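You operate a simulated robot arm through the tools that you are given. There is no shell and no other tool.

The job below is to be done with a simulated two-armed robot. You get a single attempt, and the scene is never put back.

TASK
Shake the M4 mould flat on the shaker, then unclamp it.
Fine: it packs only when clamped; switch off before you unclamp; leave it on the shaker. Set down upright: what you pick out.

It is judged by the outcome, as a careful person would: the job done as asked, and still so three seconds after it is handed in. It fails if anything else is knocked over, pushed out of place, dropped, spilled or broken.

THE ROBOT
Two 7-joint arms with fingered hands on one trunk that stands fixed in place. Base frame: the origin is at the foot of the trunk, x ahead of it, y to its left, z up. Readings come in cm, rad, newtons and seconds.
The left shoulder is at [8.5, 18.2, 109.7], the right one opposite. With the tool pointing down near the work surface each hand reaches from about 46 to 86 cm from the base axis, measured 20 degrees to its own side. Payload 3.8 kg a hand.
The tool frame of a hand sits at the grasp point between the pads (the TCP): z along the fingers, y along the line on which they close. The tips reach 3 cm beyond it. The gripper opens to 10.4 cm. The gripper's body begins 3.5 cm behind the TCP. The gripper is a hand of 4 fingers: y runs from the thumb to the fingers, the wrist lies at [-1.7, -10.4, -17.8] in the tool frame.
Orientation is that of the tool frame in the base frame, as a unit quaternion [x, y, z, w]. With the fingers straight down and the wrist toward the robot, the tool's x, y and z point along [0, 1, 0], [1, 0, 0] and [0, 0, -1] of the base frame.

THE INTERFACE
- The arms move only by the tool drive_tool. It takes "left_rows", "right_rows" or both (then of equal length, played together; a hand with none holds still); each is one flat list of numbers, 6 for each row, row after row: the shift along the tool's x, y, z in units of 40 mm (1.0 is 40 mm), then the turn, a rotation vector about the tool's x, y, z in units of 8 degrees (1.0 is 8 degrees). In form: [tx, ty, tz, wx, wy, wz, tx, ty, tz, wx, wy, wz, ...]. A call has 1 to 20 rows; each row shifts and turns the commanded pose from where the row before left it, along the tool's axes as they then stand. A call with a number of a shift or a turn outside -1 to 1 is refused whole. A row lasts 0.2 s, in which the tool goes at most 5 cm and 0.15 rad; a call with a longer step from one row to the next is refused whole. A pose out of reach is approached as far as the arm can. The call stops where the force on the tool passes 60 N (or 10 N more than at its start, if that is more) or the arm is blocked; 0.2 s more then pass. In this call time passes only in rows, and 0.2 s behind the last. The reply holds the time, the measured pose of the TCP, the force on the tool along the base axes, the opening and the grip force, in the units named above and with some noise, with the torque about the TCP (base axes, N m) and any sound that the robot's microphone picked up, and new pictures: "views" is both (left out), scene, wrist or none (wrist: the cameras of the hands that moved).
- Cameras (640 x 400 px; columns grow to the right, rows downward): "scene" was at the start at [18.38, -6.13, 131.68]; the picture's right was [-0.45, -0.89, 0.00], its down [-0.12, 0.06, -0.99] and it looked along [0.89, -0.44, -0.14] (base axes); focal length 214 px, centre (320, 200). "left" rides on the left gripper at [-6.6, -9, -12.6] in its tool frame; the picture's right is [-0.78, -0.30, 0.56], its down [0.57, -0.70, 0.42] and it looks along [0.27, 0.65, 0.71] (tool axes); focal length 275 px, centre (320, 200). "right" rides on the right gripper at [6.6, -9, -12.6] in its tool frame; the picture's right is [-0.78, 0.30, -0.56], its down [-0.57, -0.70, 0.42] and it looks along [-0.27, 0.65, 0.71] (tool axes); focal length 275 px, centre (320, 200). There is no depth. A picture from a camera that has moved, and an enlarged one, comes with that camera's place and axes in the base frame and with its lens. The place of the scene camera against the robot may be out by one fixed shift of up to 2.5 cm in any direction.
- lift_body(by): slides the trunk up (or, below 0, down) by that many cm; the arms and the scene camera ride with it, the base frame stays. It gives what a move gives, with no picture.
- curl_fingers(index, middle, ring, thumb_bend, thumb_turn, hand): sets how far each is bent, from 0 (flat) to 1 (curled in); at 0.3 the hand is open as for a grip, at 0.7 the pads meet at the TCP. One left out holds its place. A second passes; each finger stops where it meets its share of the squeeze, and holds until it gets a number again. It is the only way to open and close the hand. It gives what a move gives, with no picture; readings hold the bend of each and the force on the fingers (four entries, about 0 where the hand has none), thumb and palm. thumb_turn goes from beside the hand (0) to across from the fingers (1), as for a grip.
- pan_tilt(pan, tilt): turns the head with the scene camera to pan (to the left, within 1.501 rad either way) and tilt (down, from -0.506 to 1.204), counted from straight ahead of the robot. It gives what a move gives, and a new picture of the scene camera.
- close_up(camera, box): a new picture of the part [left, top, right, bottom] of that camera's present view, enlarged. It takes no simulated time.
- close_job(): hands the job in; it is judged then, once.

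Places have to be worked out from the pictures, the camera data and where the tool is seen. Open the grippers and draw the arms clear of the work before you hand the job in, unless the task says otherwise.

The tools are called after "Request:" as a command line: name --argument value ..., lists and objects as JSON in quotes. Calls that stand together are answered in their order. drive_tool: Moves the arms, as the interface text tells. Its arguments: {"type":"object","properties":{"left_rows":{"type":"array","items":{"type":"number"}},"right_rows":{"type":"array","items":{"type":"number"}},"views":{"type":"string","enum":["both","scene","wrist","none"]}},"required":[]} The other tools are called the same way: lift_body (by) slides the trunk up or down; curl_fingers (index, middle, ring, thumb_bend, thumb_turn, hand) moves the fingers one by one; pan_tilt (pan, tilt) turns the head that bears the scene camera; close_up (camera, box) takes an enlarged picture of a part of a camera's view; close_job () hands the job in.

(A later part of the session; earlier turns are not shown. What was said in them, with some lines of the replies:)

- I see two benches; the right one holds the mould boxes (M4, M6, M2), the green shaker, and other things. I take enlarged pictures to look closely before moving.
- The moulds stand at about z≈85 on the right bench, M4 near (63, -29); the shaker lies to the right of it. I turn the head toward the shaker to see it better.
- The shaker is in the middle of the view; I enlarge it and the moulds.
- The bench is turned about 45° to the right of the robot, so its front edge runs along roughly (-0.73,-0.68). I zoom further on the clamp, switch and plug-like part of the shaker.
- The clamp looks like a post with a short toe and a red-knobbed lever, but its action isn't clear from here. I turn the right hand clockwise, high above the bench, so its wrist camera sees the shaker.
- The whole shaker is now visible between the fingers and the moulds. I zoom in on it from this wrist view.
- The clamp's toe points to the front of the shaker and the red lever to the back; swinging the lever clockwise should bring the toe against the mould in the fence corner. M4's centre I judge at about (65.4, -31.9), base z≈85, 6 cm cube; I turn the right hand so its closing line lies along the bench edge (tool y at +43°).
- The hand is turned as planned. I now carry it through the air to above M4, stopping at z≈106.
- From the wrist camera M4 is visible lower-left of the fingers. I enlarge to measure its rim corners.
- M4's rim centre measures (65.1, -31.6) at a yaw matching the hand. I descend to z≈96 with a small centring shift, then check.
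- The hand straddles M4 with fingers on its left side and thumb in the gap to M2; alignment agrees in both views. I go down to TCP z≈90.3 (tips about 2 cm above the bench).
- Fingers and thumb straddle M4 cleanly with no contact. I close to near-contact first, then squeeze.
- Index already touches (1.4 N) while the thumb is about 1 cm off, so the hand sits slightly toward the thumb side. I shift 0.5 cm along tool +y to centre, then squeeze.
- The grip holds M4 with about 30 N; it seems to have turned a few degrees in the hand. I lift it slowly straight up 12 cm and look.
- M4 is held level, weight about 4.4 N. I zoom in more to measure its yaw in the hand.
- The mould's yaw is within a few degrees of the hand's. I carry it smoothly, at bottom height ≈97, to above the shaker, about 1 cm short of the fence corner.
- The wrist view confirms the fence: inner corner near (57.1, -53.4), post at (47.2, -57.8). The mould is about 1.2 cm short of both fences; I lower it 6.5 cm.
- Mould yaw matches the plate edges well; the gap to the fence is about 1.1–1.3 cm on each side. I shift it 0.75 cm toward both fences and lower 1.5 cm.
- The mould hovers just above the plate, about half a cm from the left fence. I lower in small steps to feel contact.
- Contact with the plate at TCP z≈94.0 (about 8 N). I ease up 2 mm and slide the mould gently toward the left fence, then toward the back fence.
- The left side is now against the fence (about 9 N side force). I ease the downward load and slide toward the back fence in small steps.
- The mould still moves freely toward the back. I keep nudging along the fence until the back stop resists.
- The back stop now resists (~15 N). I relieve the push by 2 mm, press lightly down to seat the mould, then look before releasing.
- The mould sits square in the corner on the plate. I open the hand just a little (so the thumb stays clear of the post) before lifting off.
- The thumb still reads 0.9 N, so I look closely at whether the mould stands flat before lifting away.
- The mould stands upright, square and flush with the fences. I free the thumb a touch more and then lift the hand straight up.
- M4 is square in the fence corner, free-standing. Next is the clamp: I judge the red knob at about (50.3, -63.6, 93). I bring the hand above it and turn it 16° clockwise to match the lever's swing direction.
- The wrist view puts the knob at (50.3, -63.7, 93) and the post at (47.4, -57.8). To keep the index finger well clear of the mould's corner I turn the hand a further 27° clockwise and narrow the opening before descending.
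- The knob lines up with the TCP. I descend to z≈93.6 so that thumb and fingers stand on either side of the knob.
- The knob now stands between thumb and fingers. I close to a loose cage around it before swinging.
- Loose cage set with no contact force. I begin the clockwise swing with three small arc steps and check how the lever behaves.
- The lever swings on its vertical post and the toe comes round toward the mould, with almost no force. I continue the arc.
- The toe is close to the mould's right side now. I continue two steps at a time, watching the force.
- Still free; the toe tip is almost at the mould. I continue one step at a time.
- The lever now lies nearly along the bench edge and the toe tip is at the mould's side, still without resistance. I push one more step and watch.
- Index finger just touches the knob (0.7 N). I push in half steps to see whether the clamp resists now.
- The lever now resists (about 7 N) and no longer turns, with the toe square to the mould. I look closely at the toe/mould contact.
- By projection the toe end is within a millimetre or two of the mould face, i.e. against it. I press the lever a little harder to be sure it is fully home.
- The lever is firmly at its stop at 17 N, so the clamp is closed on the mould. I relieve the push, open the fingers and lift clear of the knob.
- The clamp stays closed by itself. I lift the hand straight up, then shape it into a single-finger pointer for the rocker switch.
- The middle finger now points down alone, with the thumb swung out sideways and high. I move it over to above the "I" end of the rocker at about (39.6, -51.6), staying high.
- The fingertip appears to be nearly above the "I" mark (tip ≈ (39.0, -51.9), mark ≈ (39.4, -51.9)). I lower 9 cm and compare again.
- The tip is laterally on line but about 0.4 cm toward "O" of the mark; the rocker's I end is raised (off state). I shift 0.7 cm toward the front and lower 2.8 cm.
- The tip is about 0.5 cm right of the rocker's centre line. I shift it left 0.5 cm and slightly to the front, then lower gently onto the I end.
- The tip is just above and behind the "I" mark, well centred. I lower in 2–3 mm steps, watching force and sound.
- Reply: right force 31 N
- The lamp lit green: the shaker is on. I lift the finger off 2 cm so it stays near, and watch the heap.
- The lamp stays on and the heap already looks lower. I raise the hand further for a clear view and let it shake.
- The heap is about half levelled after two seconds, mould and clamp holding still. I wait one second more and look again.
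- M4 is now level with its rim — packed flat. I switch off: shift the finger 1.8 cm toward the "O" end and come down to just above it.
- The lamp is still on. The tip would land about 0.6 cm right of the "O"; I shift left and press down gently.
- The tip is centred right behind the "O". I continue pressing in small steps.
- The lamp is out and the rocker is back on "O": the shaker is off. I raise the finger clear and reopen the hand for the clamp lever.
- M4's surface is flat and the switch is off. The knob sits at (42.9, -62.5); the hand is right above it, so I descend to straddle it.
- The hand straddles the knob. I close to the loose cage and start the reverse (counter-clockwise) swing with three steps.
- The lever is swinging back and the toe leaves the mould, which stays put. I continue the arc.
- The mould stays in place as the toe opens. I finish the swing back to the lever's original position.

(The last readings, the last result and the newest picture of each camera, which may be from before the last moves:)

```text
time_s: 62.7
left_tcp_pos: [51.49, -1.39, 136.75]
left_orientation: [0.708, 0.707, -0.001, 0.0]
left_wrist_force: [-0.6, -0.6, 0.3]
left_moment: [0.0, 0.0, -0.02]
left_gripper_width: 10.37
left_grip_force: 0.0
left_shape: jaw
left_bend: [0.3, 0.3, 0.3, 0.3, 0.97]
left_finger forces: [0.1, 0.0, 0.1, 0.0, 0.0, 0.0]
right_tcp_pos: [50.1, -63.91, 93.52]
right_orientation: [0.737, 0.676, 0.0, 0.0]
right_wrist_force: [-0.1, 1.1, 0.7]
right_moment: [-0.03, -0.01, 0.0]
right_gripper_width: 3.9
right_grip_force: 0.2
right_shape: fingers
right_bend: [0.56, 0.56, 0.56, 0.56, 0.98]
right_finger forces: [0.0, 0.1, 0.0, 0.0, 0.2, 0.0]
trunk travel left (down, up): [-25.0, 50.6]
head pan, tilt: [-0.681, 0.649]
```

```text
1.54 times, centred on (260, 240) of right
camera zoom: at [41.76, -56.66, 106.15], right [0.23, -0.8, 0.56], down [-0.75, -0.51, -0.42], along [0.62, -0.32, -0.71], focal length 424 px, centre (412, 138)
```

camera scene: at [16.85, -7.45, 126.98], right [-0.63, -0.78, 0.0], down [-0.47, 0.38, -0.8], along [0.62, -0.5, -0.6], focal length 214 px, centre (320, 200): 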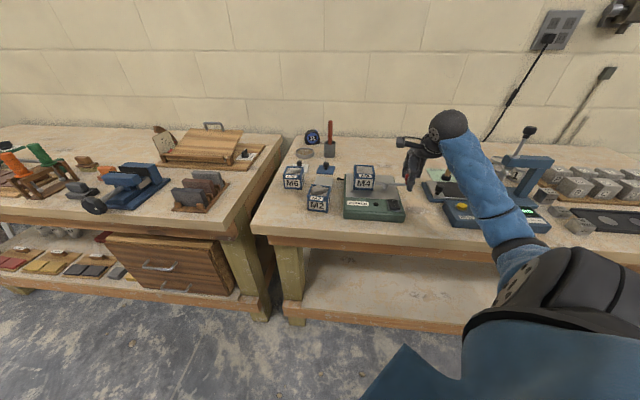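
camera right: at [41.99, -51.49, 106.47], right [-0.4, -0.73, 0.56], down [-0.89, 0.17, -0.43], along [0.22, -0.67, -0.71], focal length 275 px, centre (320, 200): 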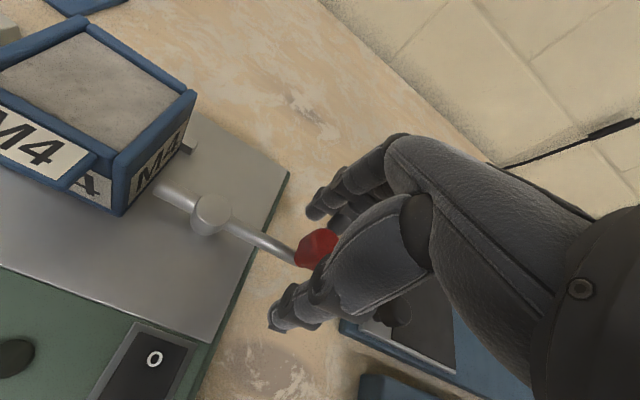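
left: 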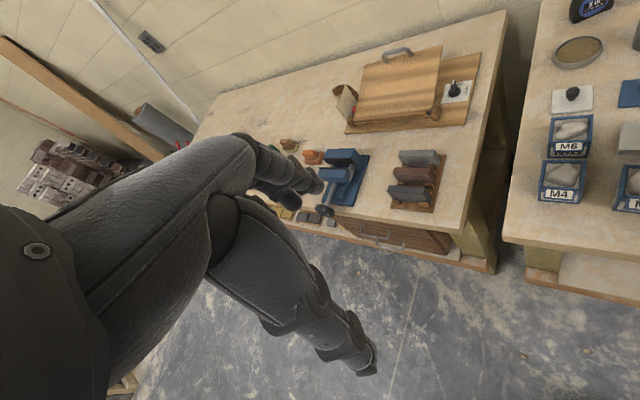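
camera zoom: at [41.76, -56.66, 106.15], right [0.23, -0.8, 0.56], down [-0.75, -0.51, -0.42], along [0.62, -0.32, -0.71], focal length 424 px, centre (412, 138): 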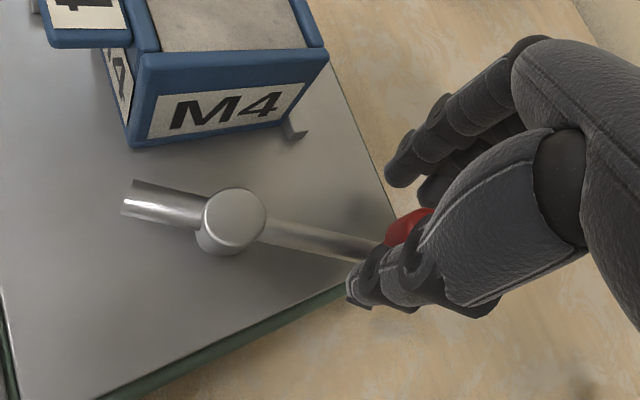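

Almost open; one more step brings the lever back to its starting angle.

Request:
drive_tool --right_rows '[0.109, 0.156, 0, 0, 0, 0, 0.09, 0.12, 0, 0, 0, 0]' --views "none"

Request:
close_up --camera "scene" --box '[355, 140, 425, 210]'

Request:
close_up --camera "right" --box '[120, 110, 400, 370]'

```text
time_s: 63.3
left_tcp_pos: [51.38, -1.38, 136.8]
left_orientation: [0.707, 0.707, -0.001, 0.0]
left_wrist_force: [0.3, 0.6, 0.7]
left_moment: [0.01, 0.04, 0.0]
left_gripper_width: 10.37
left_grip_force: 0.0
left_shape: jaw
left_bend: [0.3, 0.3, 0.3, 0.3, 0.97]
left_finger forces: [0.0, 0.1, 0.1, 0.0, 0.0, 0.0]
right_tcp_pos: [51.21, -63.11, 93.6]
right_orientation: [0.736, 0.677, 0.001, 0.0]
right_wrist_force: [0.0, 0.6, -0.3]
right_moment: [-0.02, 0.0, -0.02]
right_gripper_width: 3.86
right_grip_force: 0.1
right_shape: fingers
right_bend: [0.56, 0.56, 0.56, 0.56, 0.98]
right_finger forces: [0.0, 0.0, 0.0, 0.1, 0.0, 0.0]
trunk travel left (down, up): [-25.0, 50.6]
head pan, tilt: [-0.681, 0.649]
```

```text
5.71 times, centred on (390, 175) of scene
camera zoom: at [16.85, -7.45, 126.98], right [-0.63, -0.78, 0.0], down [-0.47, 0.38, -0.8], along [0.62, -0.5, -0.6], focal length 1226 px, centre (-80, 343)
```

zoom: 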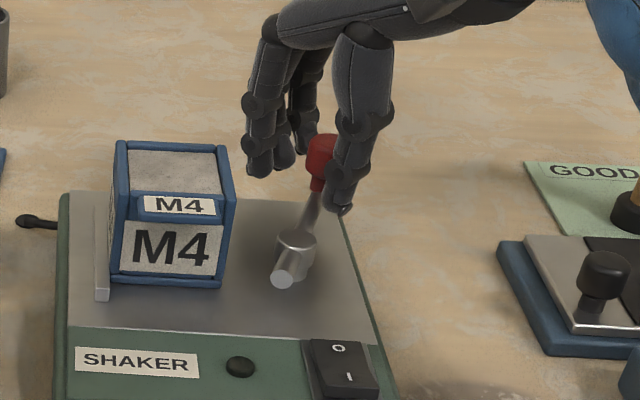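

```text
1.54 times, centred on (260, 240) of right
camera zoom: at [42.96, -55.93, 106.12], right [0.23, -0.8, 0.56], down [-0.75, -0.51, -0.42], along [0.62, -0.32, -0.71], focal length 424 px, centre (412, 138)
```

zoom: 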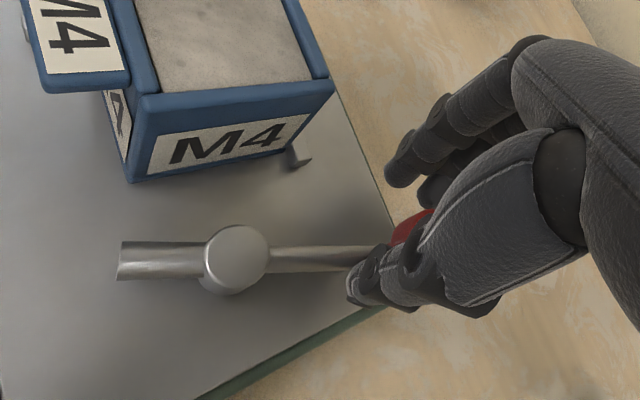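

The lever is back at its original open angle and M4 stands undisturbed. I centre the hand around the knob, open it, and lift straight up.

Request:
drive_tool --right_rows '[-0.06, -0.13, 0, 0, 0, 0]' --views "none"

Request:
curl_fingers --hand "right" --index 0.47 --middle 0.47 --ring 0.47 --thumb_bend 0.46

Request:
close_up --camera "scene" --box '[355, 140, 425, 210]'

Request:
close_up --camera "right" --box '[120, 110, 400, 370]'

```text
time_s: 63.7
left_tcp_pos: [51.34, -1.4, 136.67]
left_orientation: [0.707, 0.707, 0.0, 0.0]
left_wrist_force: [-0.7, -0.3, 0.7]
left_moment: [0.03, -0.04, 0.04]
left_gripper_width: 10.37
left_grip_force: 0.1
left_shape: jaw
left_bend: [0.3, 0.3, 0.3, 0.3, 0.97]
left_finger forces: [0.1, 0.1, 0.0, 0.0, 0.0, 0.1]
right_tcp_pos: [50.79, -63.38, 93.64]
right_orientation: [0.737, 0.676, 0.0, 0.001]
right_wrist_force: [-0.2, -0.1, -0.1]
right_moment: [-0.03, -0.01, -0.04]
right_gripper_width: 3.85
right_grip_force: 0.1
right_shape: fingers
right_bend: [0.56, 0.56, 0.56, 0.56, 0.98]
right_finger forces: [0.0, 0.1, 0.1, 0.1, 0.0, 0.0]
trunk travel left (down, up): [-25.0, 50.6]
head pan, tilt: [-0.681, 0.649]
```

```text
time_s: 64.7
left_tcp_pos: [51.48, -1.37, 136.79]
left_orientation: [0.708, 0.707, 0.0, 0.0]
left_wrist_force: [-0.3, 0.2, -0.4]
left_moment: [-0.02, -0.03, -0.02]
left_gripper_width: 10.38
left_grip_force: 0.1
left_shape: jaw
left_bend: [0.3, 0.3, 0.3, 0.3, 0.97]
left_finger forces: [0.0, 0.1, 0.0, 0.0, 0.0, 0.0]
right_tcp_pos: [50.7, -63.33, 93.59]
right_orientation: [0.737, 0.676, 0.0, 0.0]
right_wrist_force: [-0.1, 0.8, 0.3]
right_moment: [-0.02, 0.01, -0.03]
right_gripper_width: 6.21
right_grip_force: 0.0
right_shape: fingers
right_bend: [0.47, 0.47, 0.47, 0.46, 0.97]
right_finger forces: [0.0, 0.0, 0.0, 0.0, 0.1, 0.1]
trunk travel left (down, up): [-25.0, 50.6]
head pan, tilt: [-0.681, 0.649]
```

```text
5.71 times, centred on (390, 175) of scene
camera zoom: at [16.85, -7.45, 126.98], right [-0.63, -0.78, 0.0], down [-0.47, 0.38, -0.8], along [0.62, -0.5, -0.6], focal length 1226 px, centre (-80, 343)
```

zoom: 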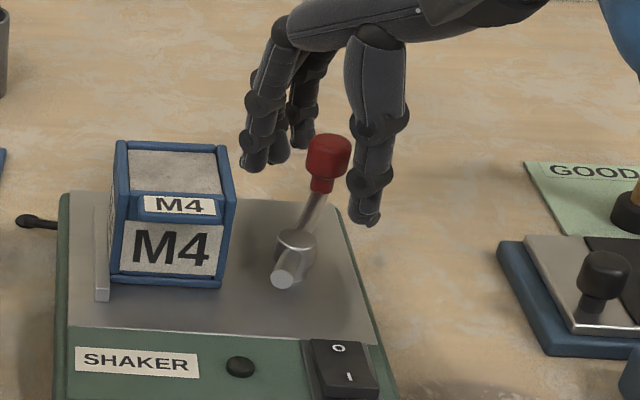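

```text
1.54 times, centred on (260, 240) of right
camera zoom: at [42.42, -56.06, 106.16], right [0.23, -0.8, 0.56], down [-0.75, -0.51, -0.42], along [0.62, -0.32, -0.71], focal length 424 px, centre (412, 138)
```

zoom: 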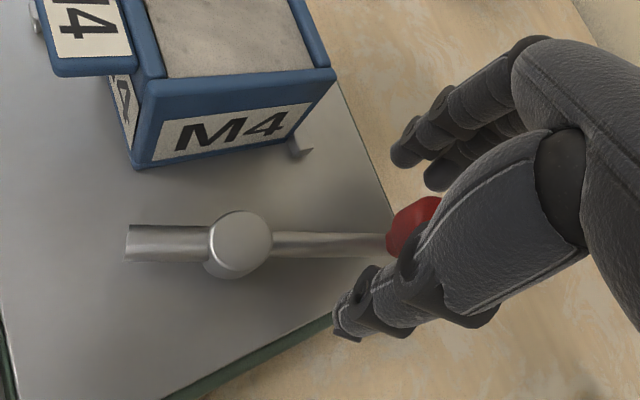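

The knob stands free between thumb and fingers. I lift the hand straight up and then draw it back toward the robot, well above everything.

Request:
drive_tool --right_rows '[0, 0, -0.2, 0, 0, 0, 0, 0, -0.4, 0, 0, 0, 0, 0, -0.6, 0, 0, 0, 0, 0, -0.7, 0, 0, 0, 0, 0, -0.8, 0, 0, 0, 0, 0, -0.8, 0, 0, 0, 0, 0, -0.8, 0, 0, 0, 0, 0, -0.8, 0, 0, 0, 0, 0, -0.8, 0, 0, 0]' --views "none"

Request:
curl_fingers --hand "right" --index 0.3 --middle 0.3 --ring 0.3 --thumb_bend 0.3

Request:
drive_tool --right_rows '[0.6, -0.5, 0, 0, 0, 0, 0.6, -0.6, 0, 0, 0, 0, 0.6, -0.6, 0, 0, 0, 0, 0.6, -0.6, 0, 0, 0, 0, 0.6, -0.6, 0, 0, 0, 0, 0.6, -0.6, 0, 0, 0, 0, 0.4, -0.6, 0, 0, 0, 0]' --views "both"

Request:
close_up --camera "scene" --box '[335, 140, 425, 220]'

Request:
close_up --camera "scene" --box '[352, 158, 382, 196]'

```text
time_s: 66.7
left_tcp_pos: [51.47, -1.24, 136.79]
left_orientation: [0.708, 0.707, 0.0, 0.0]
left_wrist_force: [-0.7, 0.4, 0.0]
left_moment: [0.0, 0.0, 0.01]
left_gripper_width: 10.35
left_grip_force: 0.1
left_shape: jaw
left_bend: [0.3, 0.3, 0.3, 0.3, 0.97]
left_finger forces: [0.1, 0.0, 0.0, 0.0, 0.1, 0.1]
right_tcp_pos: [50.64, -63.28, 117.16]
right_orientation: [0.736, 0.676, 0.0, 0.0]
right_wrist_force: [-0.1, 0.2, 0.0]
right_moment: [-0.01, -0.01, 0.0]
right_gripper_width: 6.26
right_grip_force: 0.0
right_shape: fingers
right_bend: [0.47, 0.47, 0.47, 0.46, 0.97]
right_finger forces: [0.0, 0.1, 0.0, 0.0, 0.0, 0.0]
trunk travel left (down, up): [-25.0, 50.6]
head pan, tilt: [-0.681, 0.649]
```

```text
time_s: 67.7
left_tcp_pos: [51.38, -1.35, 136.7]
left_orientation: [0.707, 0.707, 0.0, 0.001]
left_wrist_force: [0.5, 0.5, 0.5]
left_moment: [0.02, 0.01, 0.0]
left_gripper_width: 10.36
left_grip_force: 0.0
left_shape: jaw
left_bend: [0.3, 0.3, 0.3, 0.3, 0.97]
left_finger forces: [0.1, 0.0, 0.0, 0.0, 0.0, 0.0]
right_tcp_pos: [50.67, -63.38, 117.05]
right_orientation: [0.736, 0.677, 0.0, 0.0]
right_wrist_force: [0.3, 0.2, 0.4]
right_moment: [0.02, 0.01, 0.01]
right_gripper_width: 10.43
right_grip_force: 0.0
right_shape: fingers
right_bend: [0.3, 0.3, 0.3, 0.3, 0.94]
right_finger forces: [0.0, 0.0, 0.0, 0.1, 0.0, 0.0]
trunk travel left (down, up): [-25.0, 50.6]
head pan, tilt: [-0.681, 0.649]
```

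```text
time_s: 69.3
left_tcp_pos: [51.42, -1.38, 136.76]
left_orientation: [0.707, 0.707, 0.0, 0.0]
left_wrist_force: [-0.2, 0.2, -0.3]
left_moment: [-0.03, 0.03, -0.01]
left_gripper_width: 10.41
left_grip_force: 0.0
left_shape: jaw
left_bend: [0.3, 0.3, 0.3, 0.3, 0.97]
left_finger forces: [0.1, 0.0, 0.0, 0.1, 0.0, 0.1]
right_tcp_pos: [35.99, -45.9, 117.02]
right_orientation: [0.737, 0.676, 0.0, 0.0]
right_wrist_force: [0.5, 1.1, 0.9]
right_moment: [-0.02, -0.05, -0.01]
right_gripper_width: 10.45
right_grip_force: 0.0
right_shape: fingers
right_bend: [0.3, 0.3, 0.3, 0.3, 0.94]
right_finger forces: [0.1, 0.0, 0.0, 0.0, 0.0, 0.0]
trunk travel left (down, up): [-25.0, 50.6]
head pan, tilt: [-0.681, 0.649]
camera scene: at [16.81, -7.42, 126.99], right [-0.63, -0.78, 0.0], down [-0.47, 0.38, -0.8], along [0.62, -0.5, -0.6], focal length 214 px, centre (320, 200)
camera right: at [27.64, -38.66, 129.7], right [0.23, -0.8, 0.56], down [-0.75, -0.51, -0.42], along [0.62, -0.32, -0.71], focal length 275 px, centre (320, 200)
```

scene: 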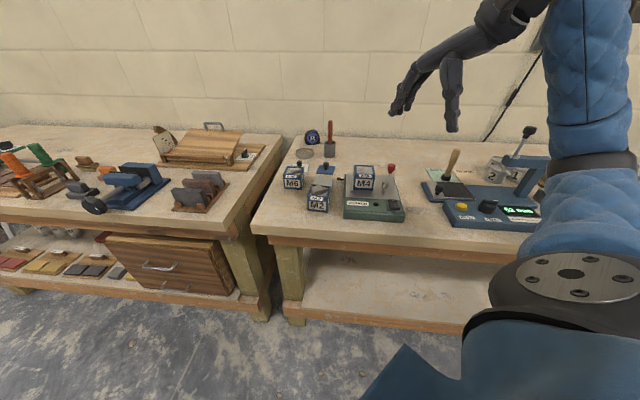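
right: 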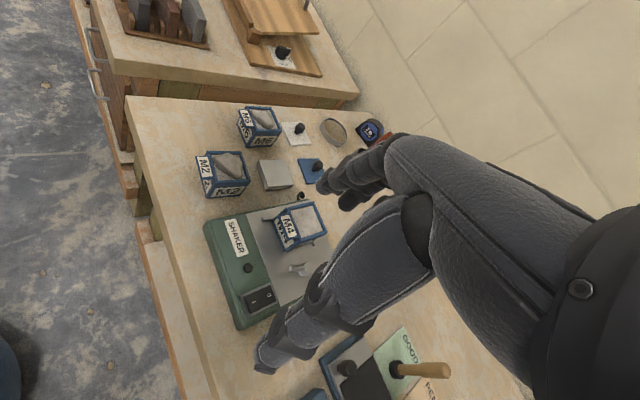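

```text
5.00 times, centred on (380, 180) of scene
camera zoom: at [16.81, -7.42, 126.99], right [-0.63, -0.78, 0.0], down [-0.47, 0.38, -0.8], along [0.62, -0.5, -0.6], focal length 1072 px, centre (20, 300)
```

zoom: 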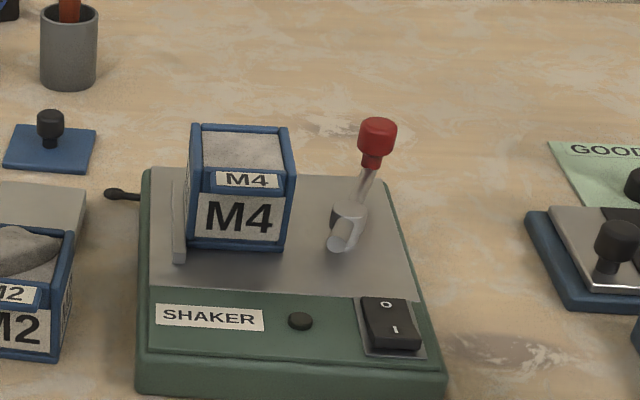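

```text
10.53 times, centred on (367, 177) of scene
camera zoom: at [16.81, -7.42, 126.99], right [-0.63, -0.78, 0.0], down [-0.47, 0.38, -0.8], along [0.62, -0.5, -0.6], focal length 2258 px, centre (-175, 442)
```

zoom: 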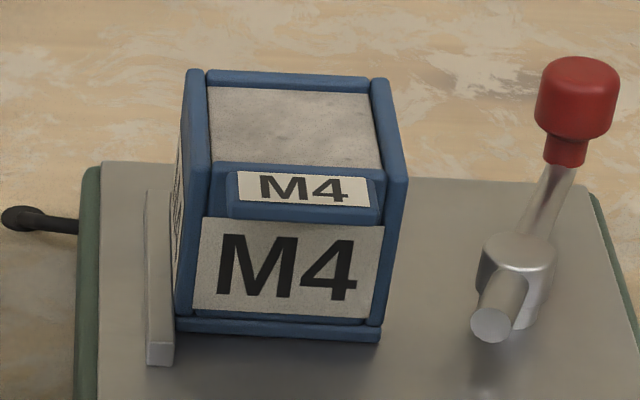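

M4 is packed flat and stands upright in the shaker's fence corner. The lamp is out with the rocker on "O", the clamp lever is back open, and M2, M6 and the other things stand where they were. Both hands are open and clear of the work, so I hand the job in.

Request:
close_job

```text
The job is handed in.
```

The M4 mould is shaken flat and unclamped, and it stands upright on the shaker in the corner of its stops.

I clamped it before switching on and let it run about five seconds. I then switched off, saw the lamp go out, and swung the clamp lever back to its starting position.

In the last pictures the surface is level with the rim and nothing is spilled. M2, M6 and the other things I could see on the bench are where they were. Both hands are open and clear of the work.
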